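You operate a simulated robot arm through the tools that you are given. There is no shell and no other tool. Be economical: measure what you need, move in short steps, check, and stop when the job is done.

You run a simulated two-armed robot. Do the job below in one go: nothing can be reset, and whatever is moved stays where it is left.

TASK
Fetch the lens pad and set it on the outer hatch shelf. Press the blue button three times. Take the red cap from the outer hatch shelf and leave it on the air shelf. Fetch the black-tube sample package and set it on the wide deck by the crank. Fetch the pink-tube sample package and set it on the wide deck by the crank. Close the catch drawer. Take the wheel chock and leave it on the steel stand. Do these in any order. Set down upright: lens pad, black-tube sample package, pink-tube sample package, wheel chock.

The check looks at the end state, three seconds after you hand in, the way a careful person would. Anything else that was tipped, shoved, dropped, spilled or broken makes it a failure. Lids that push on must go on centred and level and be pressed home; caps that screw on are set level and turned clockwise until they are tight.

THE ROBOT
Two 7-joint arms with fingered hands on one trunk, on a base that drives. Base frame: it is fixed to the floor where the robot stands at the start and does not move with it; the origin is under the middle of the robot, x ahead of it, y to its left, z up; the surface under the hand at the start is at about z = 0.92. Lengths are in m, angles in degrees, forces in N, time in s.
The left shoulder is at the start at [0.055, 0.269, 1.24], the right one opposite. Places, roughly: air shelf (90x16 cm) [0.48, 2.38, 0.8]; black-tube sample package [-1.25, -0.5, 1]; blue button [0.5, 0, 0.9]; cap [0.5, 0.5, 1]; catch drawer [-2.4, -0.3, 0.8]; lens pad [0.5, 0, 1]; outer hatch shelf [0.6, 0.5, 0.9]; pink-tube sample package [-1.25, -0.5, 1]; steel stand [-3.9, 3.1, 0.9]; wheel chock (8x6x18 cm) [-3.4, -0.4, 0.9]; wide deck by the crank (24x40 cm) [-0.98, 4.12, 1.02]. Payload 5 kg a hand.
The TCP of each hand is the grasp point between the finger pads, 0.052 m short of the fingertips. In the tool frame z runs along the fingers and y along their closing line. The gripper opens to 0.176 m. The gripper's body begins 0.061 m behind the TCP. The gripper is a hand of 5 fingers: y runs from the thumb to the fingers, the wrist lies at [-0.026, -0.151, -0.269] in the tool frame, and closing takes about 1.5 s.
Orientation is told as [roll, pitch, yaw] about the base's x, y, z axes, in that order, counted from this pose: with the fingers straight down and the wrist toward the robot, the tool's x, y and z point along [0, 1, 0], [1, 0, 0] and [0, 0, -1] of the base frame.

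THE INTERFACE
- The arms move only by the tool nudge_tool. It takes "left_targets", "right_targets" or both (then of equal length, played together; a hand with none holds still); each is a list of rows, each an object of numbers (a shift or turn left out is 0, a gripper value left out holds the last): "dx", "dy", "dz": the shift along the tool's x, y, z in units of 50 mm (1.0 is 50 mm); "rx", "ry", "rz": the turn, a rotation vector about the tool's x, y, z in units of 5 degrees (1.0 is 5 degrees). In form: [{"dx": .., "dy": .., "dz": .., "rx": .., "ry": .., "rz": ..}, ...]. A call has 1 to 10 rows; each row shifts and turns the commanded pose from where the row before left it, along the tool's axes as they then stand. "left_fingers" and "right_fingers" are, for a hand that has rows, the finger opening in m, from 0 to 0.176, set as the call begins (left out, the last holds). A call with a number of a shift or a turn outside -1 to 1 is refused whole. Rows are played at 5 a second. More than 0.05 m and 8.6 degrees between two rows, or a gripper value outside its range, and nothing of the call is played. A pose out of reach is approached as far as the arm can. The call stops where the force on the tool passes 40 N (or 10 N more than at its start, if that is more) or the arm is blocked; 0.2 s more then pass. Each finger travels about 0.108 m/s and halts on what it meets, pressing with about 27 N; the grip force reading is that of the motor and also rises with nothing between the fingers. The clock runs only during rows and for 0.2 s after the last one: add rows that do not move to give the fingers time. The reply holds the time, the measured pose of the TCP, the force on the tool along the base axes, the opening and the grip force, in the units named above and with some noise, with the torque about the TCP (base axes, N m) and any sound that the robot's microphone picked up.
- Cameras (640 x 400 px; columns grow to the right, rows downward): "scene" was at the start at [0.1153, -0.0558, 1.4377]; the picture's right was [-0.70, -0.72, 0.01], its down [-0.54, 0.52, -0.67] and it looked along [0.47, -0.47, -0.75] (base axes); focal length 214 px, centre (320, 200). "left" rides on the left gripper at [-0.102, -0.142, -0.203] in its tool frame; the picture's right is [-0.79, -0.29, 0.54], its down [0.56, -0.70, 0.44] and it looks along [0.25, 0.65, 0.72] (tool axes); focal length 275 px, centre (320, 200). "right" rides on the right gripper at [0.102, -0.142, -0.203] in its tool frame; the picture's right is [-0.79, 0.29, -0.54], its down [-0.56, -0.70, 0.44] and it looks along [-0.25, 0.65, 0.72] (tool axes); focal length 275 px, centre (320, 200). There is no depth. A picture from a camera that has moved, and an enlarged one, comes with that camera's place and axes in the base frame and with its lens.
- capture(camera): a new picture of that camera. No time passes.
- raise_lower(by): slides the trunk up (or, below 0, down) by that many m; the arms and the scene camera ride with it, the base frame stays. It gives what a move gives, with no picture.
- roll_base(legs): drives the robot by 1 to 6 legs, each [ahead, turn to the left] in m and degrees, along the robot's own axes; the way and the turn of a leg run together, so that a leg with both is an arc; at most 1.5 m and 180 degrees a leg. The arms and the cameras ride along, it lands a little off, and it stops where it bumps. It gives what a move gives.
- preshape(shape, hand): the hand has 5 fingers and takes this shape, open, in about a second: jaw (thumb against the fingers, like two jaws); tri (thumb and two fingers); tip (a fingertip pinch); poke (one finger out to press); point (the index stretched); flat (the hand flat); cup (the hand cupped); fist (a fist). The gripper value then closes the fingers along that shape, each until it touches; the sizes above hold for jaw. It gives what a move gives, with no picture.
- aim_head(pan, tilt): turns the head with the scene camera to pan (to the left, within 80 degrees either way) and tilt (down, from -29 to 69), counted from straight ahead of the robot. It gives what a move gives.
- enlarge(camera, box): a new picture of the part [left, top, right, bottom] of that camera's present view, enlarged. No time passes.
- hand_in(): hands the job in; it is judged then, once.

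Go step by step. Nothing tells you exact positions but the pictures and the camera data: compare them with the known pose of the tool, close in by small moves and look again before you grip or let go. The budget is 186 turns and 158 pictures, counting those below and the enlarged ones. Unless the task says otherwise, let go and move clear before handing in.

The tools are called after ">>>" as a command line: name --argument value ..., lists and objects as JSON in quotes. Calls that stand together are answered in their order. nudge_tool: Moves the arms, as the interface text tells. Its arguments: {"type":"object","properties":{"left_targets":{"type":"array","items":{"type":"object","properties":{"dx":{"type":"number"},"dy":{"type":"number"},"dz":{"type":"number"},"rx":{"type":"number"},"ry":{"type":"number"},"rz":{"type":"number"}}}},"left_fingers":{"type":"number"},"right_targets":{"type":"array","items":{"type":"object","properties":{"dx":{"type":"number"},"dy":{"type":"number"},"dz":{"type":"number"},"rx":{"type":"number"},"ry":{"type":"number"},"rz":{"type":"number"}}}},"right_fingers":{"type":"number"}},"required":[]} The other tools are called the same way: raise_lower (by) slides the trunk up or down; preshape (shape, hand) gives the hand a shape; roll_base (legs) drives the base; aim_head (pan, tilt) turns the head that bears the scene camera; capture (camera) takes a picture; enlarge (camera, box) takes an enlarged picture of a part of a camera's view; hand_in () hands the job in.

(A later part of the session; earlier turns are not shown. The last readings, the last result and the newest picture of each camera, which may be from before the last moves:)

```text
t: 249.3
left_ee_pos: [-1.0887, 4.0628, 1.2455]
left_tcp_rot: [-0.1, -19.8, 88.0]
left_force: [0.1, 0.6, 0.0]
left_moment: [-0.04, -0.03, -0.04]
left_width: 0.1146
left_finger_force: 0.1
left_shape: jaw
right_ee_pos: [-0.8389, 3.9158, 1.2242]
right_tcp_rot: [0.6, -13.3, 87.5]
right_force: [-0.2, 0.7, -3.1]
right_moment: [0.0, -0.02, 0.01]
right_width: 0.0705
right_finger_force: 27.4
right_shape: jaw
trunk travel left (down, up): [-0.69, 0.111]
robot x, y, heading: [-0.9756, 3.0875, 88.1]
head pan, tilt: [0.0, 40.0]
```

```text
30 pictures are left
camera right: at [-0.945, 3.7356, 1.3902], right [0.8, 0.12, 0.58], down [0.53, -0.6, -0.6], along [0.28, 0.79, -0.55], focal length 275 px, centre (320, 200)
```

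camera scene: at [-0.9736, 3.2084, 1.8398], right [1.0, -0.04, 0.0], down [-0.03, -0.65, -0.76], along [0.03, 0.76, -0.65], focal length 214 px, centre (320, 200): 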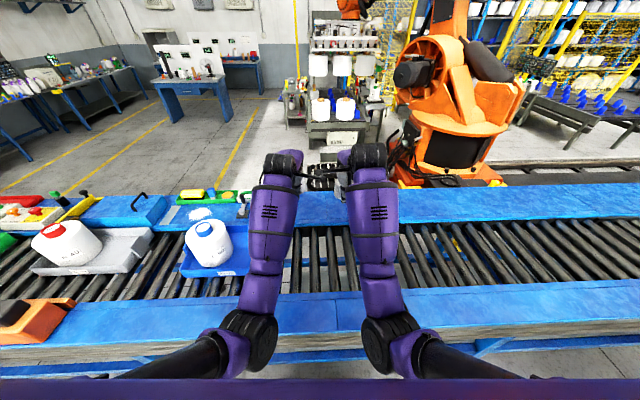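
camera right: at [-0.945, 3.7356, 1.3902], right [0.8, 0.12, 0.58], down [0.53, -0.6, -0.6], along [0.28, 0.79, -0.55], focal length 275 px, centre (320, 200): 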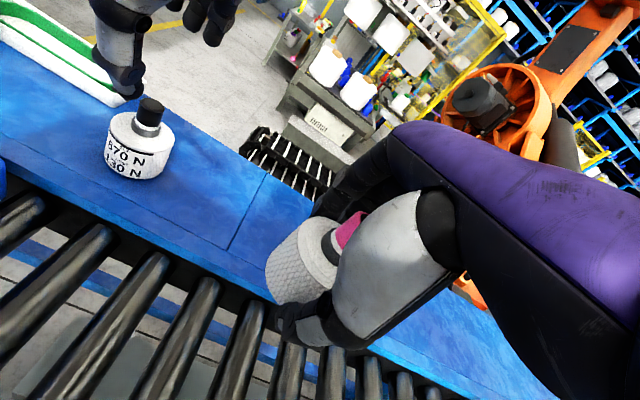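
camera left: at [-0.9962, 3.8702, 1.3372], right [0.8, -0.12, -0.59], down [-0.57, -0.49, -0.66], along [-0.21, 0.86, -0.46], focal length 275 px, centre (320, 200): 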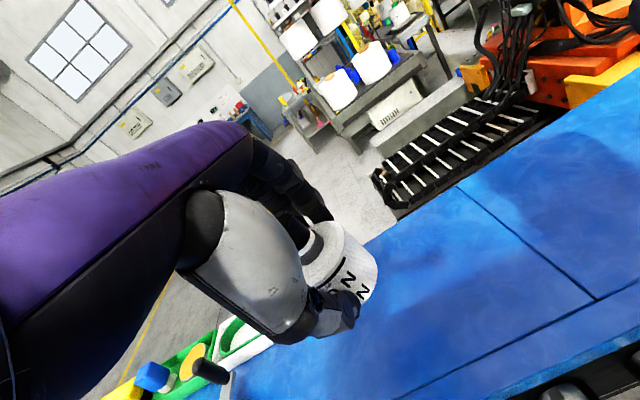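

Black package is upright on the deck. Now the right hand carries pink over, while the left retracts.

>>> nudge_tool --right_targets '[{"dx": 0.04, "dy": 0.4, "dz": 0.2, "rx": 0.13}, {"dx": 0.04, "dy": 0.4, "dz": 0.2, "rx": 0.13}, {"dx": 0.04, "dy": 0.4, "dz": 0.3}, {"dx": 0.04, "dy": 0.4, "dz": 0.4}, {"dx": 0.04, "dy": 0.4, "dz": 0.4}, {"dx": 0.04, "dy": 0.4, "dz": 0.4}, {}]' --left_targets '[{"dy": -0.4, "dz": -0.2}, {"dy": -0.6, "dz": -0.22}, {"dy": -0.6, "dz": -0.22}, {"dy": -0.6, "dz": -0.22}, {"dy": -0.6, "dz": -0.22}, {"dy": -0.4, "dz": -0.1}, {}]'

>>> capture --camera "right"

```text
t: 250.9
left_ee_pos: [-1.0955, 3.8919, 1.2483]
left_tcp_rot: [-0.1, -19.9, 88.0]
left_force: [0.2, 0.8, 0.8]
left_moment: [0.06, 0.02, 0.0]
left_width: 0.1147
left_finger_force: 0.0
left_shape: jaw
right_ee_pos: [-0.8452, 4.0519, 1.1574]
right_tcp_rot: [0.8, -12.0, 87.4]
right_force: [-0.2, -1.3, -1.2]
right_moment: [0.06, 0.01, 0.03]
right_width: 0.0703
right_finger_force: 26.9
right_shape: jaw
trunk travel left (down, up): [-0.69, 0.111]
robot x, y, heading: [-0.9776, 3.0863, 87.8]
head pan, tilt: [0.0, 40.0]
```

```text
29 pictures are left
camera right: at [-0.9507, 3.8761, 1.3287], right [0.81, 0.13, 0.58], down [0.52, -0.62, -0.59], along [0.28, 0.78, -0.57], focal length 275 px, centre (320, 200)
```

right: 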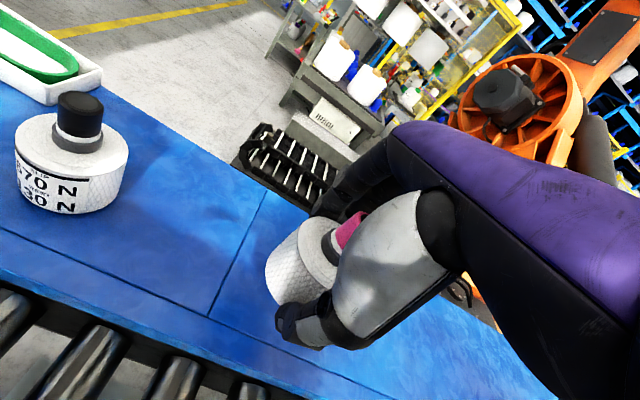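

I'll set pink a bit further left, on the same plate as black, after retracting the left hand more.

>>> nudge_tool --left_targets '[{"dx": 0.4, "dy": -0.5, "dz": -0.1}, {"dx": 0.5, "dy": -0.6, "dz": -0.1}, {"dx": 0.5, "dy": -0.6, "dz": -0.1}, {"dx": 0.4, "dy": -0.6, "dz": -0.1}, {}]'

>>> nudge_tool --right_targets '[{"dx": 0.4}, {"dx": 0.6}, {"dx": 0.5}, {"dx": 0.4, "dy": 0.05}, {}]'

>>> nudge_tool --right_targets '[{"dy": -0.08, "dz": 0.35}, {"dy": -0.08, "dz": 0.35}, {"dy": -0.06, "dz": 0.25}, {}]'

>>> capture --camera "right"

```text
t: 252.1
left_ee_pos: [-1.1887, 3.7825, 1.2255]
left_tcp_rot: [-0.2, -19.7, 87.8]
left_force: [-0.4, 1.4, -0.5]
left_moment: [-0.09, 0.04, -0.02]
left_width: 0.1149
left_finger_force: 0.0
left_shape: jaw
right_ee_pos: [-0.8443, 4.0535, 1.1542]
right_tcp_rot: [0.7, -11.9, 87.4]
right_force: [0.0, 0.8, -4.1]
right_moment: [-0.04, 0.06, 0.03]
right_width: 0.0702
right_finger_force: 27.2
right_shape: jaw
trunk travel left (down, up): [-0.69, 0.111]
robot x, y, heading: [-0.9808, 3.0891, 87.8]
head pan, tilt: [0.0, 40.0]
```

```text
t: 253.5
left_ee_pos: [-1.1882, 3.7617, 1.2387]
left_tcp_rot: [-0.1, -20.7, 87.9]
left_force: [2.0, -1.8, 0.9]
left_moment: [0.3, 0.21, 0.2]
left_width: 0.1153
left_finger_force: 0.0
left_shape: jaw
right_ee_pos: [-0.8514, 4.0515, 1.1434]
right_tcp_rot: [-3.6, -12.5, 84.8]
right_force: [2.4, -2.8, -1.2]
right_moment: [0.26, 0.22, 0.06]
right_width: 0.0705
right_finger_force: 27.4
right_shape: jaw
trunk travel left (down, up): [-0.69, 0.111]
robot x, y, heading: [-0.9794, 3.0851, 87.9]
head pan, tilt: [0.0, 40.0]
stopped in row 5 (right hand): the arm was blocked; the commanded pose is now the measured one
```

```text
t: 254.5
left_ee_pos: [-1.1895, 3.7629, 1.2366]
left_tcp_rot: [-0.1, -20.7, 88.0]
left_force: [-1.0, -1.3, 0.8]
left_moment: [0.11, -0.02, -0.01]
left_width: 0.1152
left_finger_force: 0.1
left_shape: jaw
right_ee_pos: [-0.8588, 4.0507, 1.0904]
right_tcp_rot: [-3.3, -12.2, 85.3]
right_force: [-1.1, -0.5, -1.2]
right_moment: [0.09, -0.06, 0.02]
right_width: 0.0704
right_finger_force: 27.1
right_shape: jaw
trunk travel left (down, up): [-0.69, 0.111]
robot x, y, heading: [-0.9769, 3.0855, 87.7]
head pan, tilt: [0.0, 40.0]
```

```text
28 pictures are left
camera right: at [-0.987, 3.8811, 1.2534], right [0.77, 0.09, 0.63], down [0.53, -0.65, -0.55], along [0.36, 0.76, -0.55], focal length 275 px, centre (320, 200)
```

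right: 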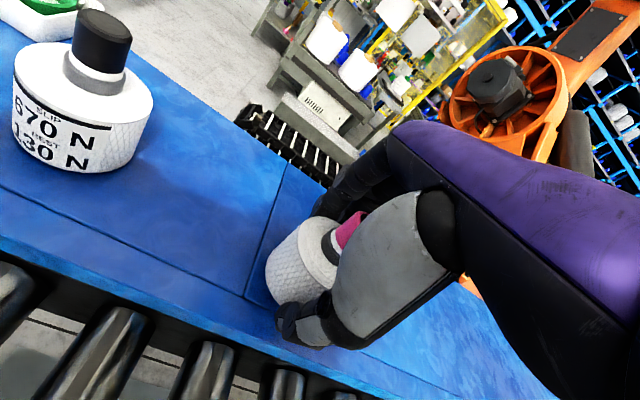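

The arm is blocked sideways; I'll level the package, lift slightly, and use a small base turn to move it left instead.

>>> nudge_tool --right_targets '[{"dx": -0.2, "dy": 0.12, "dz": -0.5, "ry": 0.4}, {"dx": -0.1, "dy": 0.05, "dz": -0.3, "ry": 0.4}, {}]'

>>> roll_base --legs '[[0, 5]]'

>>> capture --camera "right"

```text
t: 255.3
left_ee_pos: [-1.1895, 3.765, 1.2355]
left_tcp_rot: [-0.1, -20.5, 88.0]
left_force: [0.6, -0.2, -0.5]
left_moment: [-0.06, 0.04, -0.01]
left_width: 0.115
left_finger_force: 0.0
left_shape: jaw
right_ee_pos: [-0.8446, 4.0508, 1.1311]
right_tcp_rot: [0.7, -12.2, 85.2]
right_force: [0.0, 0.4, -2.5]
right_moment: [-0.02, 0.06, 0.02]
right_width: 0.0706
right_finger_force: 26.8
right_shape: jaw
trunk travel left (down, up): [-0.69, 0.111]
robot x, y, heading: [-0.9773, 3.0864, 87.6]
head pan, tilt: [0.0, 40.0]
```

```text
t: 256.3
left_ee_pos: [-1.2487, 3.7455, 1.2346]
left_tcp_rot: [-0.2, -20.6, 93.0]
left_force: [-1.0, 0.9, -0.6]
left_moment: [-0.02, -0.04, -0.05]
left_width: 0.1148
left_finger_force: 0.0
left_shape: jaw
right_ee_pos: [-0.9296, 4.0606, 1.1323]
right_tcp_rot: [0.5, -12.2, 90.1]
right_force: [-0.8, -0.8, -1.3]
right_moment: [0.01, -0.05, -0.01]
right_width: 0.0699
right_finger_force: 27.5
right_shape: jaw
trunk travel left (down, up): [-0.69, 0.111]
robot x, y, heading: [-0.9766, 3.092, 92.3]
head pan, tilt: [0.0, 40.0]
```

```text
27 pictures are left
camera right: at [-1.0274, 3.8791, 1.3029], right [0.8, 0.17, 0.58], down [0.55, -0.59, -0.59], along [0.24, 0.79, -0.56], focal length 275 px, centre (320, 200)
```

right: 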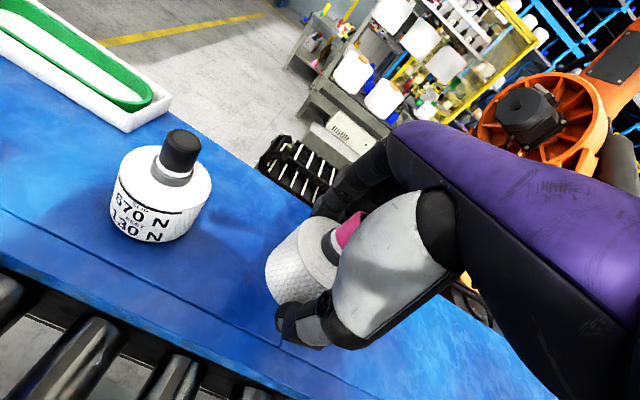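

Good position at x ≈ -0.93. Lowering to contact.

>>> nudge_tool --right_targets '[{"dy": -0.08, "dz": 0.35}, {"dy": -0.06, "dz": 0.3}, {"dy": -0.04, "dz": 0.2}, {}]'

>>> nudge_tool --right_targets '[{"dy": -0.02, "dz": 0.1}, {}]'

>>> nudge_tool --right_targets '[{"dy": -0.02, "dz": 0.1}, {}]'

```text
t: 257.3
left_ee_pos: [-1.2476, 3.7304, 1.2423]
left_tcp_rot: [-0.2, -21.3, 93.0]
left_force: [0.8, 1.2, 0.1]
left_moment: [-0.12, 0.02, 0.01]
left_width: 0.1151
left_finger_force: 0.0
left_shape: jaw
right_ee_pos: [-0.9282, 4.0469, 1.1]
right_tcp_rot: [0.6, -12.9, 90.1]
right_force: [1.0, 1.0, -4.3]
right_moment: [-0.1, 0.1, 0.06]
right_width: 0.0701
right_finger_force: 27.1
right_shape: jaw
trunk travel left (down, up): [-0.69, 0.111]
robot x, y, heading: [-0.9766, 3.0846, 92.6]
head pan, tilt: [0.0, 40.0]
```

```text
t: 257.9
left_ee_pos: [-1.2466, 3.728, 1.2447]
left_tcp_rot: [-0.3, -21.4, 93.1]
left_force: [0.7, -0.5, -0.5]
left_moment: [0.05, 0.04, -0.03]
left_width: 0.115
left_finger_force: 0.1
left_shape: jaw
right_ee_pos: [-0.9293, 4.0446, 1.0973]
right_tcp_rot: [0.8, -13.0, 90.2]
right_force: [0.5, -0.6, -2.2]
right_moment: [0.03, 0.03, 0.0]
right_width: 0.0701
right_finger_force: 26.6
right_shape: jaw
trunk travel left (down, up): [-0.69, 0.111]
robot x, y, heading: [-0.9774, 3.0876, 92.7]
head pan, tilt: [0.0, 40.0]
```

```text
t: 258.5
left_ee_pos: [-1.2475, 3.7278, 1.2435]
left_tcp_rot: [-0.2, -21.3, 93.1]
left_force: [-0.5, -0.4, -0.9]
left_moment: [0.05, 0.0, -0.01]
left_width: 0.1152
left_finger_force: 0.1
left_shape: jaw
right_ee_pos: [-0.9289, 4.0453, 1.093]
right_tcp_rot: [0.6, -13.0, 90.1]
right_force: [0.6, -0.8, -2.5]
right_moment: [0.01, 0.01, -0.05]
right_width: 0.0702
right_finger_force: 27.0
right_shape: jaw
trunk travel left (down, up): [-0.69, 0.111]
robot x, y, heading: [-0.9803, 3.0861, 92.6]
head pan, tilt: [0.0, 40.0]
```

>>> nudge_tool --right_targets '[{"dy": -0.02, "dz": 0.12, "rx": 0.2}, {"dy": -0.02, "dz": 0.1}, {}]'

>>> nudge_tool --right_targets '[{"dy": -0.02, "dz": 0.08}, {}]'

>>> nudge_tool --right_targets '[{"dy": -0.02, "dz": 0.08}, {}]'

```text
t: 259.3
left_ee_pos: [-1.248, 3.7287, 1.244]
left_tcp_rot: [-0.2, -21.4, 93.1]
left_force: [0.3, 0.7, -0.4]
left_moment: [0.01, -0.01, 0.0]
left_width: 0.1148
left_finger_force: 0.0
left_shape: jaw
right_ee_pos: [-0.9281, 4.0471, 1.0803]
right_tcp_rot: [0.6, -12.0, 90.2]
right_force: [0.1, 0.1, -2.5]
right_moment: [-0.02, 0.03, 0.02]
right_width: 0.0701
right_finger_force: 27.0
right_shape: jaw
trunk travel left (down, up): [-0.69, 0.111]
robot x, y, heading: [-0.9786, 3.0884, 92.4]
head pan, tilt: [0.0, 40.0]
```

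```text
t: 259.9
left_ee_pos: [-1.2474, 3.7269, 1.2442]
left_tcp_rot: [-0.1, -21.4, 93.0]
left_force: [0.0, -0.2, 0.0]
left_moment: [0.01, 0.0, 0.0]
left_width: 0.1151
left_finger_force: 0.1
left_shape: jaw
right_ee_pos: [-0.9284, 4.0469, 1.0791]
right_tcp_rot: [0.8, -12.2, 90.1]
right_force: [0.4, -1.3, 10.7]
right_moment: [-0.88, 0.0, 0.08]
right_width: 0.0705
right_finger_force: 26.8
right_shape: jaw
trunk travel left (down, up): [-0.69, 0.111]
robot x, y, heading: [-0.9771, 3.0879, 92.5]
head pan, tilt: [0.0, 40.0]
```

```text
t: 260.5
left_ee_pos: [-1.2468, 3.7268, 1.2461]
left_tcp_rot: [-0.2, -21.5, 93.0]
left_force: [-0.3, -0.4, -0.6]
left_moment: [0.01, 0.0, -0.02]
left_width: 0.1152
left_finger_force: 0.1
left_shape: jaw
right_ee_pos: [-0.9297, 4.0465, 1.0801]
right_tcp_rot: [0.8, -12.4, 90.0]
right_force: [2.1, -4.3, 38.5]
right_moment: [-2.5, 0.18, 0.12]
right_width: 0.0704
right_finger_force: 26.9
right_shape: jaw
trunk travel left (down, up): [-0.69, 0.111]
robot x, y, heading: [-0.9782, 3.0833, 92.7]
head pan, tilt: [0.0, 40.0]
```

Contact, but the moment suggests the near edge touches first. I'll relieve and look.

>>> nudge_tool --right_targets '[{"dy": 0.02, "dz": -0.1}, {}]'

>>> enlarge --camera "right" --box '[200, 150, 440, 370]'

>>> enlarge --camera "scene" --box '[260, 120, 400, 260]'

```text
t: 261.1
left_ee_pos: [-1.247, 3.7267, 1.2451]
left_tcp_rot: [-0.2, -21.4, 93.0]
left_force: [0.3, -0.2, 0.0]
left_moment: [-0.01, 0.0, 0.0]
left_width: 0.1151
left_finger_force: 0.0
left_shape: jaw
right_ee_pos: [-0.9284, 4.0456, 1.0795]
right_tcp_rot: [0.7, -12.0, 90.1]
right_force: [0.5, 0.2, 24.7]
right_moment: [-1.43, 0.24, -0.03]
right_width: 0.0703
right_finger_force: 27.1
right_shape: jaw
trunk travel left (down, up): [-0.69, 0.111]
robot x, y, heading: [-0.9786, 3.0875, 92.8]
head pan, tilt: [0.0, 40.0]
```

```text
1.82 times, centred on (320, 260) of right
camera zoom: at [-1.0265, 3.8648, 1.2493], right [0.8, 0.17, 0.58], down [0.55, -0.59, -0.59], along [0.24, 0.79, -0.57], focal length 500 px, centre (320, 91)
```

zoom: 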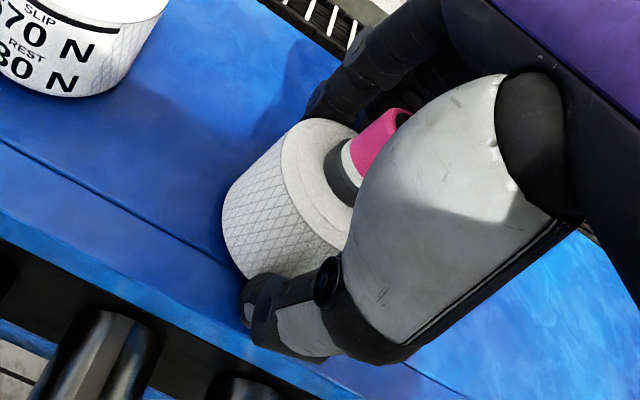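

```text
2.86 times, centred on (330, 190) of scene
camera zoom: at [-0.9837, 3.2055, 1.7399], right [1.0, 0.05, 0.0], down [0.03, -0.65, -0.76], along [-0.03, 0.76, -0.65], focal length 613 px, centre (291, 229)
```

zoom: 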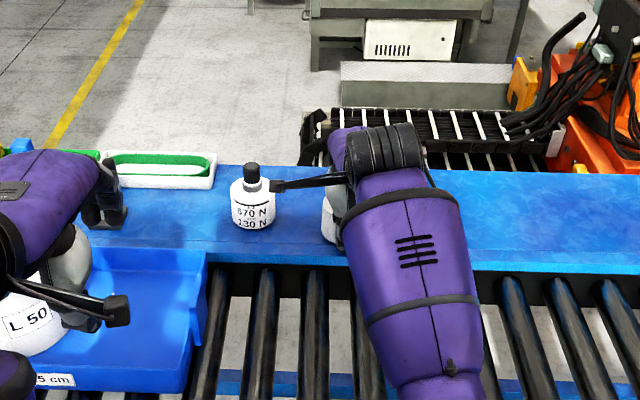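

The package leans a few degrees toward me. I'll lift slightly, reduce the hand tilt by 5°, and touch down again.

>>> nudge_tool --right_targets '[{"dy": 0.03, "dz": -0.15}, {"rx": 0.5}, {"rx": 0.5}, {}]'

>>> nudge_tool --right_targets '[{"dy": -0.01, "dz": 0.12}, {}]'

>>> nudge_tool --right_targets '[{"dy": -0.01, "dz": 0.08}, {}]'

```text
t: 262.1
left_ee_pos: [-1.2473, 3.7274, 1.2449]
left_tcp_rot: [-0.2, -21.3, 92.9]
left_force: [-0.5, -0.2, -0.3]
left_moment: [0.05, -0.05, -0.01]
left_width: 0.1147
left_finger_force: 0.0
left_shape: jaw
right_ee_pos: [-0.9224, 4.0458, 1.0821]
right_tcp_rot: [0.3, -6.9, 90.0]
right_force: [0.6, 0.4, -3.5]
right_moment: [0.05, -0.03, 0.0]
right_width: 0.0704
right_finger_force: 26.5
right_shape: jaw
trunk travel left (down, up): [-0.69, 0.111]
robot x, y, heading: [-0.9783, 3.09, 92.2]
head pan, tilt: [0.0, 40.0]
```

```text
t: 262.7
left_ee_pos: [-1.2483, 3.7281, 1.2453]
left_tcp_rot: [-0.3, -21.4, 93.2]
left_force: [-0.3, 0.2, -0.2]
left_moment: [0.01, 0.03, -0.03]
left_width: 0.115
left_finger_force: 0.0
left_shape: jaw
right_ee_pos: [-0.924, 4.0487, 1.0788]
right_tcp_rot: [0.4, -7.1, 89.9]
right_force: [0.3, -1.2, -2.7]
right_moment: [0.02, 0.0, -0.02]
right_width: 0.0706
right_finger_force: 27.6
right_shape: jaw
trunk travel left (down, up): [-0.69, 0.111]
robot x, y, heading: [-0.9792, 3.0872, 92.6]
head pan, tilt: [0.0, 40.0]
```

```text
t: 263.3
left_ee_pos: [-1.2476, 3.7268, 1.2458]
left_tcp_rot: [-0.2, -21.4, 92.9]
left_force: [0.5, 0.2, 0.6]
left_moment: [0.0, -0.02, 0.01]
left_width: 0.1151
left_finger_force: 0.1
left_shape: jaw
right_ee_pos: [-0.9246, 4.0482, 1.0783]
right_tcp_rot: [0.7, -7.2, 90.0]
right_force: [2.2, 2.2, 6.7]
right_moment: [0.41, -0.12, -0.08]
right_width: 0.0704
right_finger_force: 27.1
right_shape: jaw
trunk travel left (down, up): [-0.69, 0.111]
robot x, y, heading: [-0.9786, 3.0887, 92.5]
head pan, tilt: [0.0, 40.0]
```

Nearly flat now (far edge touching). Releasing and rising.

>>> nudge_tool --right_fingers 0.115 --right_targets '[{}, {}, {}, {}]'

>>> nudge_tool --right_targets '[{"dy": 0.03, "dz": -0.22}, {"dy": 0.06, "dz": -0.45}, {"dy": 0.07, "dz": -0.55}, {"dy": 0.07, "dz": -0.55}, {"dy": 0.07, "dz": -0.55}, {"dy": 0.07, "dz": -0.5}, {}]'

>>> capture --camera "right"

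```text
t: 264.3
left_ee_pos: [-1.2475, 3.7286, 1.2444]
left_tcp_rot: [-0.2, -21.3, 93.0]
left_force: [0.3, 0.1, 0.2]
left_moment: [0.01, 0.01, -0.02]
left_width: 0.115
left_finger_force: 0.1
left_shape: jaw
right_ee_pos: [-0.9266, 4.0467, 1.0731]
right_tcp_rot: [0.4, -6.8, 90.1]
right_force: [0.2, -0.7, -0.5]
right_moment: [0.01, -0.01, 0.02]
right_width: 0.1147
right_finger_force: 0.0
right_shape: jaw
trunk travel left (down, up): [-0.69, 0.111]
robot x, y, heading: [-0.9823, 3.0913, 92.9]
head pan, tilt: [0.0, 40.0]
```

```text
t: 265.9
left_ee_pos: [-1.2468, 3.7293, 1.2445]
left_tcp_rot: [-0.2, -21.3, 92.9]
left_force: [-0.6, 0.5, -0.2]
left_moment: [-0.01, -0.01, 0.01]
left_width: 0.1151
left_finger_force: 0.0
left_shape: jaw
right_ee_pos: [-0.9073, 4.0526, 1.2115]
right_tcp_rot: [-0.3, -6.9, 89.3]
right_force: [0.2, -0.9, -0.2]
right_moment: [-0.06, 0.02, -0.01]
right_width: 0.1146
right_finger_force: 0.1
right_shape: jaw
trunk travel left (down, up): [-0.69, 0.111]
robot x, y, heading: [-0.9776, 3.091, 92.9]
head pan, tilt: [0.0, 40.0]
```

```text
24 pictures are left
camera right: at [-1.0104, 3.8896, 1.3965], right [0.79, 0.21, 0.57], down [0.55, -0.65, -0.52], along [0.26, 0.73, -0.63], focal length 275 px, centre (320, 200)
```

right: 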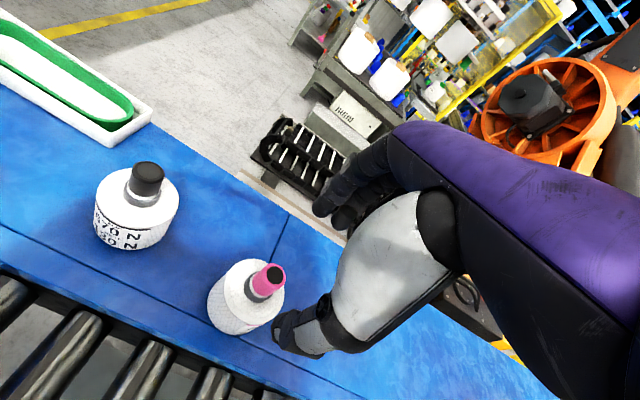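

Both packages stand upright on the deck. Raising the trunk and backing away, then heading to the catch drawer.

>>> raise_lower --by 0.1

>>> roll_base --legs '[[-0.8, 0], [0, 134], [1.3, 0], [0.8, 0], [0, 43]]'

>>> aim_head --pan 0 --tilt 38

>>> capture --camera "scene"

```text
t: 267.3
left_ee_pos: [-1.2463, 3.7281, 1.3442]
left_tcp_rot: [-0.3, -21.3, 93.0]
left_force: [-1.0, 0.9, -1.3]
left_moment: [-0.02, 0.01, -0.01]
left_width: 0.115
left_finger_force: 0.0
left_shape: jaw
right_ee_pos: [-0.9143, 4.0532, 1.3186]
right_tcp_rot: [0.2, -7.3, 89.6]
right_force: [0.5, 0.4, 0.0]
right_moment: [-0.02, -0.04, -0.03]
right_width: 0.1148
right_finger_force: 0.1
right_shape: jaw
trunk travel left (down, up): [-0.79, 0.011]
robot x, y, heading: [-0.9755, 3.0873, 92.6]
head pan, tilt: [0.0, 40.0]
```

```text
t: 298.4
left_ee_pos: [-2.1515, 0.1136, 1.3431]
left_tcp_rot: [-0.2, -21.2, -89.8]
left_force: [0.4, -0.5, -0.6]
left_moment: [0.07, 0.08, -0.06]
left_width: 0.1148
left_finger_force: 0.2
left_shape: jaw
right_ee_pos: [-2.5097, -0.1935, 1.314]
right_tcp_rot: [-0.2, -7.1, -93.4]
right_force: [0.9, 0.1, -0.3]
right_moment: [0.02, 0.02, 0.01]
right_width: 0.1148
right_finger_force: 0.2
right_shape: jaw
trunk travel left (down, up): [-0.79, 0.011]
robot x, y, heading: [-2.4009, 0.7654, -90.0]
head pan, tilt: [0.0, 40.0]
```

```text
t: 299.1
left_ee_pos: [-2.1525, 0.1294, 1.3516]
left_tcp_rot: [-0.3, -22.0, -89.6]
left_force: [0.4, -0.9, -0.6]
left_moment: [0.07, 0.08, -0.05]
left_width: 0.1149
left_finger_force: 0.1
left_shape: jaw
right_ee_pos: [-2.5192, -0.1826, 1.3285]
right_tcp_rot: [-0.5, -8.1, -93.9]
right_force: [0.1, -0.5, 0.4]
right_moment: [0.09, 0.02, -0.01]
right_width: 0.115
right_finger_force: 0.0
right_shape: jaw
trunk travel left (down, up): [-0.79, 0.011]
robot x, y, heading: [-2.3997, 0.7675, -90.0]
head pan, tilt: [0.0, 38.0]
```

```text
23 pictures are left
camera scene: at [-2.4006, 0.6412, 1.8424], right [-1.0, 0.0, 0.0], down [0.0, 0.63, -0.78], along [0.0, -0.78, -0.63], focal length 214 px, centre (320, 200)
```

scene: 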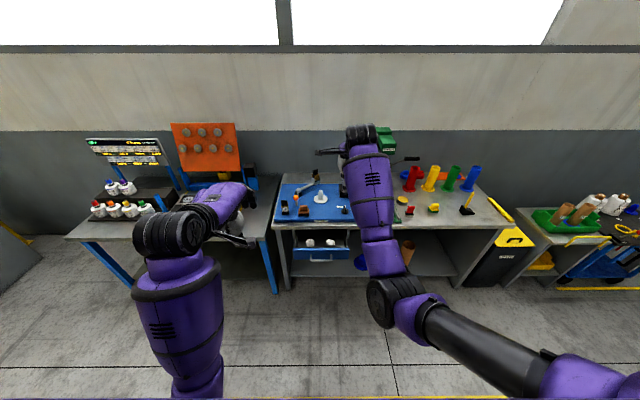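

The drawer front is at about (-2.41, -0.13, 0.80), open by ~10 cm. I'll back off, lower the trunk and push it with the left fingertips, hand tilted forward.

>>> roll_base --legs '[[-0.25, 0]]'

>>> raise_lower --by -0.4

>>> nudge_tool --left_fingers 0.0 --left_targets '[{"rx": -0.5, "dx": -0.5}, {"rx": -0.9, "dx": -0.6}, {"rx": -0.9, "dx": -0.6}, {"rx": -0.9, "dx": -0.6}, {"rx": -0.9, "dx": -0.6}, {"rx": -0.9, "dx": -0.6}, {"rx": -0.9, "dx": -0.6}, {"rx": -0.9, "dx": -0.6}, {"rx": -0.7, "dx": -0.4}, {}]' --right_targets '[{"dy": -0.3, "dx": -0.2}, {"dy": -0.4, "dx": -0.4}, {"dy": -0.4, "dx": -0.4}, {"dy": -0.4, "dx": -0.4}, {"dy": -0.4, "dx": -0.4}, {"dy": -0.4, "dx": -0.4}, {"dy": -0.4, "dx": -0.4}, {"dy": -0.3, "dx": -0.3}, {}, {}]'

>>> capture --camera "scene"

```text
t: 301.3
left_ee_pos: [-2.1522, 0.384, 1.3527]
left_tcp_rot: [-0.1, -22.2, -89.8]
left_force: [0.7, 0.4, 0.7]
left_moment: [-0.06, 0.0, 0.06]
left_width: 0.1148
left_finger_force: 0.0
left_shape: jaw
right_ee_pos: [-2.519, 0.0736, 1.3249]
right_tcp_rot: [-0.7, -7.9, -93.8]
right_force: [1.0, 1.5, 0.6]
right_moment: [-0.04, 0.02, -0.03]
right_width: 0.115
right_finger_force: 0.1
right_shape: jaw
trunk travel left (down, up): [-0.79, 0.011]
robot x, y, heading: [-2.4011, 1.0164, -90.0]
head pan, tilt: [0.0, 38.0]
```

```text
t: 301.6
left_ee_pos: [-2.1602, 0.415, 1.349]
left_tcp_rot: [0.5, -21.0, -90.5]
left_force: [-0.6, 4.4, 3.3]
left_moment: [-0.32, -0.12, 0.15]
left_width: 0.1146
left_finger_force: 0.1
left_shape: jaw
right_ee_pos: [-2.5364, 0.1119, 1.3508]
right_tcp_rot: [-1.2, -9.3, -94.7]
right_force: [-3.5, 4.2, 0.3]
right_moment: [-0.49, -0.44, 0.01]
right_width: 0.1148
right_finger_force: 0.0
right_shape: jaw
trunk travel left (down, up): [-0.79, 0.011]
robot x, y, heading: [-2.4009, 1.0168, -90.3]
head pan, tilt: [0.0, 38.0]
stopped: the force on the tool passed its limit at 124 N (the readings are from after the stop); the commanded pose is now the measured one
```

```text
t: 304.0
left_ee_pos: [-2.4057, 0.4351, 1.3424]
left_tcp_rot: [9.8, -61.1, -100.4]
left_force: [0.8, 2.1, 0.9]
left_moment: [-0.09, 0.01, 0.06]
left_width: 0.0
left_finger_force: 27.0
left_shape: jaw
left hand out of reach, approached as far as the arm can: row 1
right_ee_pos: [-2.6633, 0.2856, 1.3374]
right_tcp_rot: [-1.0, -10.0, -94.4]
right_force: [-0.4, 2.5, 0.3]
right_moment: [-0.24, -0.04, -0.03]
right_width: 0.1149
right_finger_force: 0.0
right_shape: jaw
trunk travel left (down, up): [-0.79, 0.011]
robot x, y, heading: [-2.3989, 1.0204, -90.1]
head pan, tilt: [0.0, 38.0]
stopped in row 10 (left hand): the arm was blocked; the commanded pose is now the measured one
```

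```text
22 pictures are left
camera scene: at [-2.4005, 0.8999, 1.843], right [-1.0, 0.0, 0.0], down [0.0, 0.62, -0.78], along [0.0, -0.78, -0.62], focal length 214 px, centre (320, 200)
```

scene: 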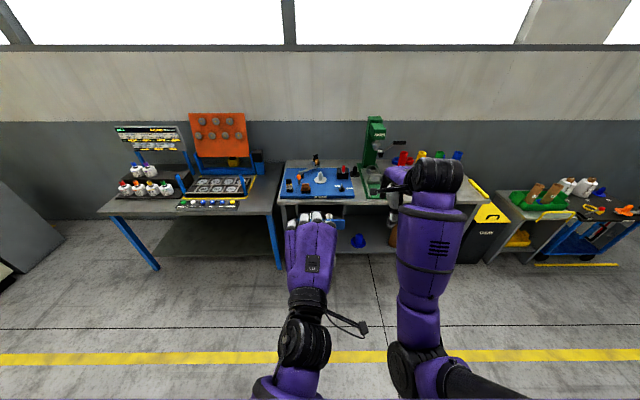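

Lowering the trunk in smaller steps.

>>> raise_lower --by -0.13

>>> raise_lower --by -0.13

>>> raise_lower --by -0.14

>>> capture --camera "scene"

```text
t: 305.6
left_ee_pos: [-2.3963, 0.4398, 1.1876]
left_tcp_rot: [17.2, -60.0, -108.1]
left_force: [-0.2, 0.0, 0.1]
left_moment: [-0.02, -0.01, 0.01]
left_width: 0.0
left_finger_force: 27.2
left_shape: jaw
right_ee_pos: [-2.6616, 0.2831, 1.207]
right_tcp_rot: [-1.1, -9.9, -94.3]
right_force: [-0.4, 0.7, 0.3]
right_moment: [-0.03, 0.03, 0.01]
right_width: 0.115
right_finger_force: 0.0
right_shape: jaw
trunk travel left (down, up): [-0.66, 0.141]
robot x, y, heading: [-2.4013, 1.0177, -90.1]
head pan, tilt: [0.0, 38.0]
```

```text
t: 307.1
left_ee_pos: [-2.3964, 0.4414, 1.0571]
left_tcp_rot: [17.1, -59.9, -108.2]
left_force: [0.0, 0.9, 0.1]
left_moment: [0.0, -0.01, 0.0]
left_width: 0.0
left_finger_force: 27.2
left_shape: jaw
right_ee_pos: [-2.6614, 0.2829, 1.0762]
right_tcp_rot: [-1.1, -9.8, -94.3]
right_force: [0.1, 0.1, 1.3]
right_moment: [-0.02, 0.02, -0.01]
right_width: 0.115
right_finger_force: 0.2
right_shape: jaw
trunk travel left (down, up): [-0.53, 0.271]
robot x, y, heading: [-2.3994, 1.0196, -90.2]
head pan, tilt: [0.0, 38.0]
```

```text
t: 308.8
left_ee_pos: [-2.3831, 0.445, 0.9546]
left_tcp_rot: [14.9, -62.8, -105.4]
left_force: [0.3, 0.8, 0.8]
left_moment: [-0.01, -0.02, 0.0]
left_width: 0.0
left_finger_force: 27.5
left_shape: jaw
right_ee_pos: [-2.6628, 0.2829, 0.9384]
right_tcp_rot: [-1.1, -9.8, -94.3]
right_force: [0.0, -0.1, 0.6]
right_moment: [-0.02, 0.04, -0.04]
right_width: 0.115
right_finger_force: 0.3
right_shape: jaw
trunk travel left (down, up): [-0.39, 0.411]
robot x, y, heading: [-2.4004, 1.0183, -90.1]
head pan, tilt: [0.0, 38.0]
```

```text
21 pictures are left
camera scene: at [-2.4002, 0.8713, 1.4418], right [-1.0, 0.0, 0.0], down [0.0, 0.63, -0.78], along [0.0, -0.78, -0.63], focal length 214 px, centre (320, 200)
```

scene: 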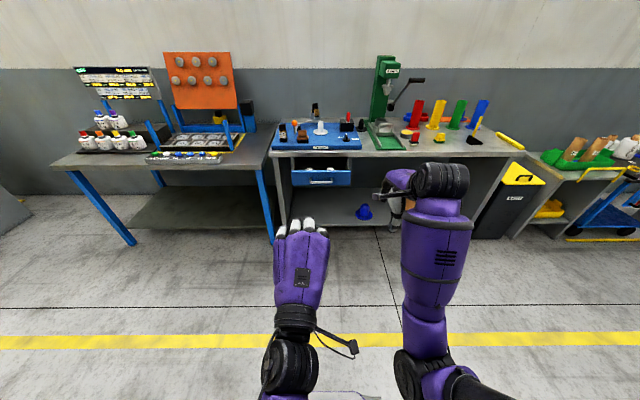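

The drawer front spans z 0.72–0.85 at y ≈ -0.13, centred x ≈ -2.405. Driving in 0.25 m and extending the fingertips to just in front of it.

>>> roll_base --legs '[[0.25, 0]]'

>>> nudge_tool --left_targets '[{"dz": 0.5, "dx": -0.06}, {"dz": 0.7, "dx": -0.06}, {"dz": 0.7, "dx": -0.06}, {"dz": 0.7, "dx": -0.06}, {"dz": 0.7, "dx": -0.06}, {"dz": 0.7, "dx": -0.06}, {"dz": 0.7, "dx": -0.06, "dy": -0.1}, {}]'

>>> capture --camera "scene"

```text
t: 311.1
left_ee_pos: [-2.3871, 0.1939, 0.9453]
left_tcp_rot: [16.1, -62.2, -106.8]
left_force: [-0.5, -0.3, -1.2]
left_moment: [0.06, 0.01, -0.01]
left_width: 0.0
left_finger_force: 27.2
left_shape: jaw
right_ee_pos: [-2.6635, 0.0328, 0.935]
right_tcp_rot: [-1.1, -9.8, -94.2]
right_force: [0.6, -0.1, -0.3]
right_moment: [0.05, -0.03, -0.01]
right_width: 0.1154
right_finger_force: 0.1
right_shape: jaw
trunk travel left (down, up): [-0.39, 0.411]
robot x, y, heading: [-2.4015, 0.7698, -90.4]
head pan, tilt: [0.0, 38.0]
```

```text
t: 311.7
left_ee_pos: [-2.3923, 0.1939, 0.8779]
left_tcp_rot: [27.2, -59.0, -119.8]
left_force: [-1.4, 3.3, 1.3]
left_moment: [0.1, -0.12, 0.18]
left_width: 0.0001
left_finger_force: 26.8
left_shape: jaw
right_ee_pos: [-2.6621, 0.0608, 0.9557]
right_tcp_rot: [-0.9, -11.7, -94.2]
right_force: [0.9, 3.6, 3.7]
right_moment: [-0.26, 0.23, -0.12]
right_width: 0.115
right_finger_force: 0.1
right_shape: jaw
trunk travel left (down, up): [-0.39, 0.411]
robot x, y, heading: [-2.4003, 0.7735, -90.1]
head pan, tilt: [0.0, 38.0]
stopped in row 3 (left hand): the force on the tool passed its limit at 65 N (the readings are from after the stop); the commanded pose is now the measured one
```

```text
20 pictures are left
camera scene: at [-2.4006, 0.6249, 1.4391], right [-1.0, 0.0, 0.0], down [0.0, 0.63, -0.78], along [0.0, -0.78, -0.63], focal length 214 px, centre (320, 200)
```

scene: 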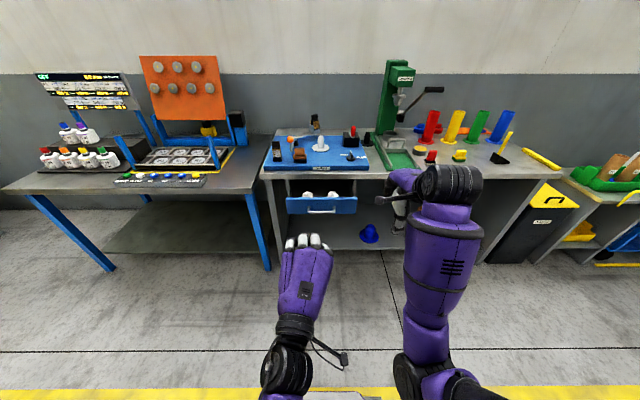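

I'll move the right hand out to its side so the base itself can push the drawer, with the left fingertips as the pusher.

>>> nudge_tool --right_targets '[{"dx": -0.4, "dy": -0.2, "dz": -0.1}, {"dx": -0.6, "dy": -0.3, "dz": -0.1}, {"dx": -0.6, "dy": -0.4, "dz": -0.1}, {"dx": -0.6, "dy": -0.4, "dz": -0.1}, {"dx": -0.6, "dy": -0.4}, {"dx": -0.6, "dy": -0.4}, {"dx": -0.6, "dy": -0.4}, {"dx": -0.6, "dy": -0.4}, {"dx": -0.4, "dy": -0.2}, {}]'

>>> raise_lower --by -0.06

>>> roll_base --legs '[[0.2, 0]]'

>>> capture --camera "scene"

```text
t: 313.9
left_ee_pos: [-2.3925, 0.1922, 0.8789]
left_tcp_rot: [26.6, -58.9, -119.2]
left_force: [-0.5, 0.5, 0.4]
left_moment: [0.02, -0.04, 0.11]
left_width: 0.0
left_finger_force: 26.5
left_shape: jaw
right_ee_pos: [-2.9102, 0.2002, 0.9449]
right_tcp_rot: [-0.9, -11.3, -94.3]
right_force: [-0.7, 0.4, -0.1]
right_moment: [-0.08, -0.11, 0.03]
right_width: 0.1149
right_finger_force: 0.1
right_shape: jaw
right hand out of reach, approached as far as the arm can: row 6, 7, 8
trunk travel left (down, up): [-0.39, 0.411]
robot x, y, heading: [-2.3997, 0.769, -90.4]
head pan, tilt: [0.0, 38.0]
```

```text
t: 314.9
left_ee_pos: [-2.3862, 0.1983, 0.7988]
left_tcp_rot: [31.2, -57.5, -123.8]
left_force: [-0.2, -0.4, 2.2]
left_moment: [0.04, 0.0, -0.05]
left_width: 0.0001
left_finger_force: 26.4
left_shape: jaw
right_ee_pos: [-2.9081, 0.2017, 0.8644]
right_tcp_rot: [-1.1, -9.2, -94.1]
right_force: [0.0, 0.0, 0.4]
right_moment: [-0.06, 0.02, 0.01]
right_width: 0.1147
right_finger_force: 0.1
right_shape: jaw
trunk travel left (down, up): [-0.33, 0.471]
robot x, y, heading: [-2.4021, 0.7724, -90.1]
head pan, tilt: [0.0, 38.0]
```

```text
t: 316.9
left_ee_pos: [-2.3852, -0.0022, 0.8046]
left_tcp_rot: [30.2, -57.9, -123.1]
left_force: [0.4, -0.3, 1.0]
left_moment: [0.0, -0.01, 0.0]
left_width: 0.0001
left_finger_force: 27.1
left_shape: jaw
right_ee_pos: [-2.9105, 0.0005, 0.8652]
right_tcp_rot: [-1.0, -9.2, -94.2]
right_force: [-0.4, -0.1, -0.2]
right_moment: [-0.02, -0.02, -0.03]
right_width: 0.1149
right_finger_force: 0.1
right_shape: jaw
trunk travel left (down, up): [-0.33, 0.471]
robot x, y, heading: [-2.4033, 0.5664, -90.3]
head pan, tilt: [0.0, 38.0]
```

```text
19 pictures are left
camera scene: at [-2.4021, 0.4072, 1.38], right [-1.0, 0.0, 0.0], down [0.0, 0.63, -0.78], along [0.0, -0.78, -0.63], focal length 214 px, centre (320, 200)
```

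scene: 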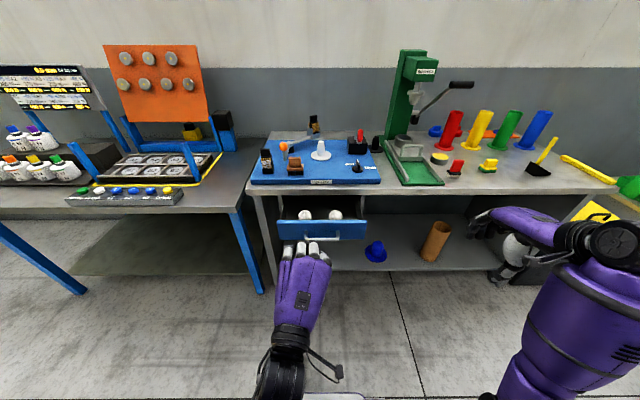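

Fingertips are in line with the drawer front. I'll raise the right hand a little for bench clearance and push by driving forward.

>>> nudge_tool --right_targets '[{"dz": -0.5}, {"dz": -0.6}, {"dz": -0.6}, {"dz": -0.6}, {}]'

>>> roll_base --legs '[[0.1, 0]]'

>>> roll_base --legs '[[0.07, 0]]'

>>> capture --camera "scene"

```text
t: 318.1
left_ee_pos: [-2.373, 0.0028, 0.8144]
left_tcp_rot: [32.7, -58.6, -124.4]
left_force: [0.4, -0.1, -0.3]
left_moment: [-0.03, 0.02, -0.1]
left_width: 0.0003
left_finger_force: 27.2
left_shape: jaw
right_ee_pos: [-2.9196, 0.0033, 0.9845]
right_tcp_rot: [-1.0, -9.6, -94.1]
right_force: [1.1, -0.8, 0.7]
right_moment: [0.08, 0.13, -0.02]
right_width: 0.1149
right_finger_force: 0.1
right_shape: jaw
right hand out of reach, approached as far as the arm can: row 1, 2, 3
trunk travel left (down, up): [-0.33, 0.471]
robot x, y, heading: [-2.4001, 0.5684, -89.9]
head pan, tilt: [0.0, 38.0]
```

```text
t: 319.4
left_ee_pos: [-2.3738, -0.0986, 0.8139]
left_tcp_rot: [32.8, -58.5, -124.5]
left_force: [0.8, -0.4, -0.3]
left_moment: [0.02, 0.04, -0.01]
left_width: 0.0
left_finger_force: 26.9
left_shape: jaw
right_ee_pos: [-2.9223, -0.098, 0.9834]
right_tcp_rot: [-1.0, -9.7, -94.2]
right_force: [0.0, -0.1, 0.3]
right_moment: [0.0, -0.04, 0.03]
right_width: 0.1145
right_finger_force: 0.2
right_shape: jaw
trunk travel left (down, up): [-0.33, 0.471]
robot x, y, heading: [-2.401, 0.4658, -90.2]
head pan, tilt: [0.0, 38.0]
```

```text
t: 320.5
left_ee_pos: [-2.3643, -0.1634, 0.8228]
left_tcp_rot: [35.2, -59.1, -126.3]
left_force: [-1.1, -1.8, 0.2]
left_moment: [-0.02, 0.0, 0.0]
left_width: 0.0
left_finger_force: 26.9
left_shape: jaw
right_ee_pos: [-2.9258, -0.1608, 0.9877]
right_tcp_rot: [-0.6, -9.7, -94.7]
right_force: [-0.3, -1.2, -0.8]
right_moment: [0.13, -0.05, 0.04]
right_width: 0.1151
right_finger_force: 0.1
right_shape: jaw
trunk travel left (down, up): [-0.33, 0.471]
robot x, y, heading: [-2.3986, 0.3974, -90.2]
head pan, tilt: [0.0, 38.0]
```

```text
18 pictures are left
camera scene: at [-2.4028, 0.2333, 1.3797], right [-1.0, 0.0, 0.0], down [0.0, 0.63, -0.78], along [0.0, -0.78, -0.63], focal length 214 px, centre (320, 200)
```

scene: 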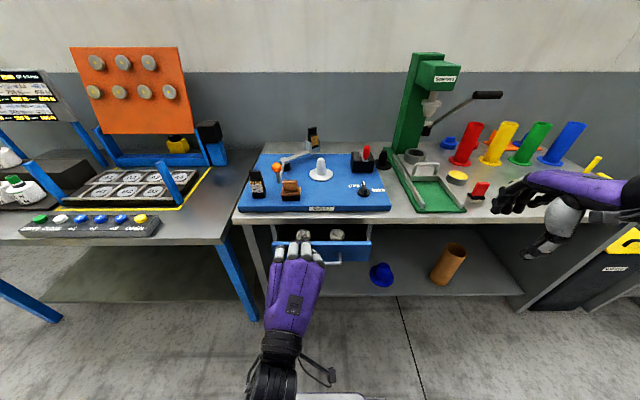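

>>> enlarge --camera "scene" --box '[250, 200, 400, 300]'

```text
4.00 times, centred on (325, 250) of scene
camera zoom: at [-2.4028, 0.2333, 1.3797], right [-1.0, 0.0, 0.0], down [0.0, 0.63, -0.78], along [0.0, -0.78, -0.63], focal length 858 px, centre (300, 0)
```

zoom: 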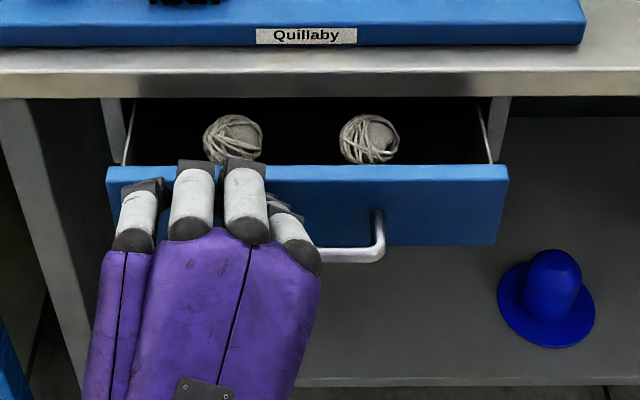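

The drawer is moving; about 4–5 cm remain. Continuing the push.

>>> roll_base --legs '[[0.04, 0]]'

>>> enlarge --camera "scene" --box '[250, 180, 550, 300]'

```text
t: 321.5
left_ee_pos: [-2.358, -0.1933, 0.8324]
left_tcp_rot: [37.8, -59.7, -128.3]
left_force: [0.5, 0.8, 0.4]
left_moment: [0.05, -0.01, 0.05]
left_width: 0.0001
left_finger_force: 27.4
left_shape: jaw
right_ee_pos: [-2.9328, -0.1925, 0.9914]
right_tcp_rot: [0.2, -9.4, -95.7]
right_force: [-0.3, 1.0, 0.8]
right_moment: [-0.13, -0.03, -0.05]
right_width: 0.1147
right_finger_force: 0.1
right_shape: jaw
trunk travel left (down, up): [-0.33, 0.471]
robot x, y, heading: [-2.4056, 0.3556, -90.2]
head pan, tilt: [0.0, 38.0]
```

```text
2.13 times, centred on (400, 240) of scene
camera zoom: at [-2.4028, 0.1949, 1.3799], right [-1.0, 0.0, 0.0], down [0.0, 0.63, -0.78], along [0.0, -0.78, -0.63], focal length 458 px, centre (149, 115)
```

zoom: 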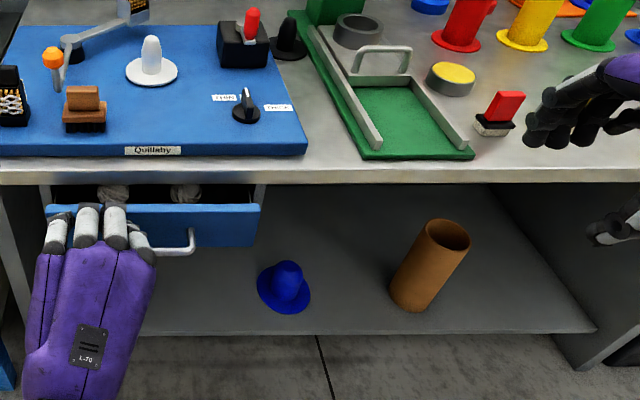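

Almost closed. Finishing the last centimetres with the left arm alone, so the right hand stays clear.

>>> nudge_tool --left_targets '[{"dz": 0.2, "dy": 0.06}, {"dz": 0.2, "dy": 0.06}, {"dz": 0.2, "dy": 0.06}, {"dz": 0.2, "dy": 0.06}, {}]'

>>> enlarge --camera "scene" --box '[250, 180, 550, 300]'

```text
t: 322.7
left_ee_pos: [-2.3604, -0.2255, 0.8353]
left_tcp_rot: [39.0, -60.4, -129.2]
left_force: [1.2, 2.2, 7.8]
left_moment: [-0.4, 0.1, -0.04]
left_width: 0.0
left_finger_force: 26.6
left_shape: jaw
right_ee_pos: [-2.9388, -0.1855, 0.9954]
right_tcp_rot: [1.0, -9.0, -96.5]
right_force: [0.6, -0.1, 0.1]
right_moment: [0.04, 0.01, -0.03]
right_width: 0.1148
right_finger_force: 0.0
right_shape: jaw
trunk travel left (down, up): [-0.33, 0.471]
robot x, y, heading: [-2.404, 0.3566, -90.3]
head pan, tilt: [0.0, 38.0]
```

```text
2.13 times, centred on (400, 240) of scene
camera zoom: at [-2.4026, 0.1945, 1.3801], right [-1.0, 0.0, 0.0], down [0.0, 0.63, -0.78], along [0.0, -0.78, -0.63], focal length 458 px, centre (149, 115)
```

zoom: 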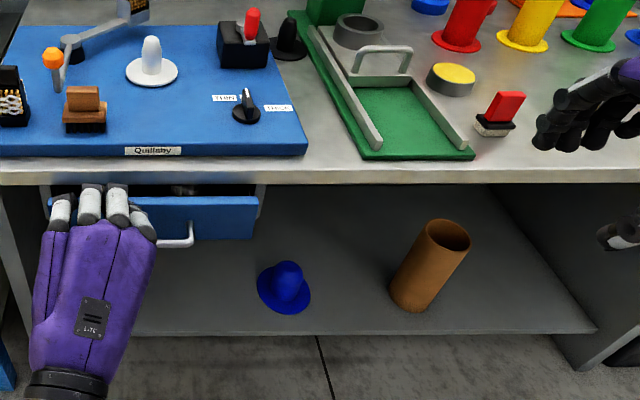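

The upper fingertips are touching the bench's underside edge. I'll drop the hand 3 cm and push again.

>>> nudge_tool --left_targets '[{"dz": -0.2}, {"dz": 0.1, "dy": -0.35}, {"dz": 0.15, "dy": -0.35}, {"dz": 0.2, "dy": 0.06}, {"dz": 0.2, "dy": 0.06}, {"dz": 0.2, "dy": 0.06}, {}]'

>>> enlarge --camera "scene" --box '[250, 180, 400, 300]'

```text
t: 324.1
left_ee_pos: [-2.3494, -0.2306, 0.8112]
left_tcp_rot: [40.3, -61.1, -130.4]
left_force: [-1.7, 2.6, -0.9]
left_moment: [-0.04, -0.05, 0.27]
left_width: 0.0003
left_finger_force: 27.6
left_shape: jaw
right_ee_pos: [-2.9477, -0.1762, 0.9967]
right_tcp_rot: [1.9, -8.6, -97.4]
right_force: [-1.7, 3.0, -1.0]
right_moment: [-0.35, -0.26, 0.02]
right_width: 0.115
right_finger_force: 0.1
right_shape: jaw
trunk travel left (down, up): [-0.33, 0.471]
robot x, y, heading: [-2.4014, 0.3572, -90.4]
head pan, tilt: [0.0, 38.0]
stopped in row 7 (left hand): the force on the tool passed its limit at 43 N (the readings are from after the stop); the commanded pose is now the measured one
```

```text
3.33 times, centred on (325, 240) of scene
camera zoom: at [-2.4044, 0.1964, 1.3796], right [-1.0, 0.0, 0.0], down [0.0, 0.62, -0.78], along [0.0, -0.78, -0.62], focal length 715 px, centre (303, 67)
```

zoom: 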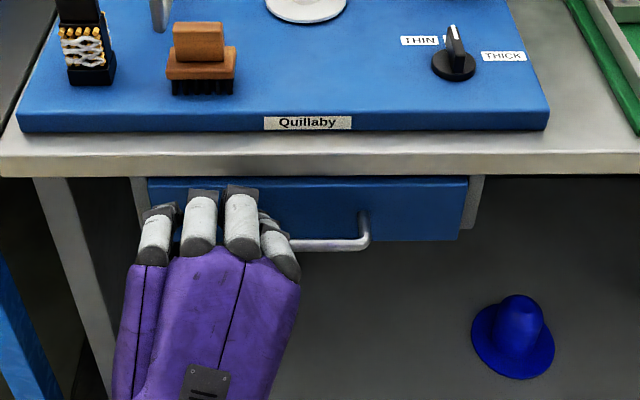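

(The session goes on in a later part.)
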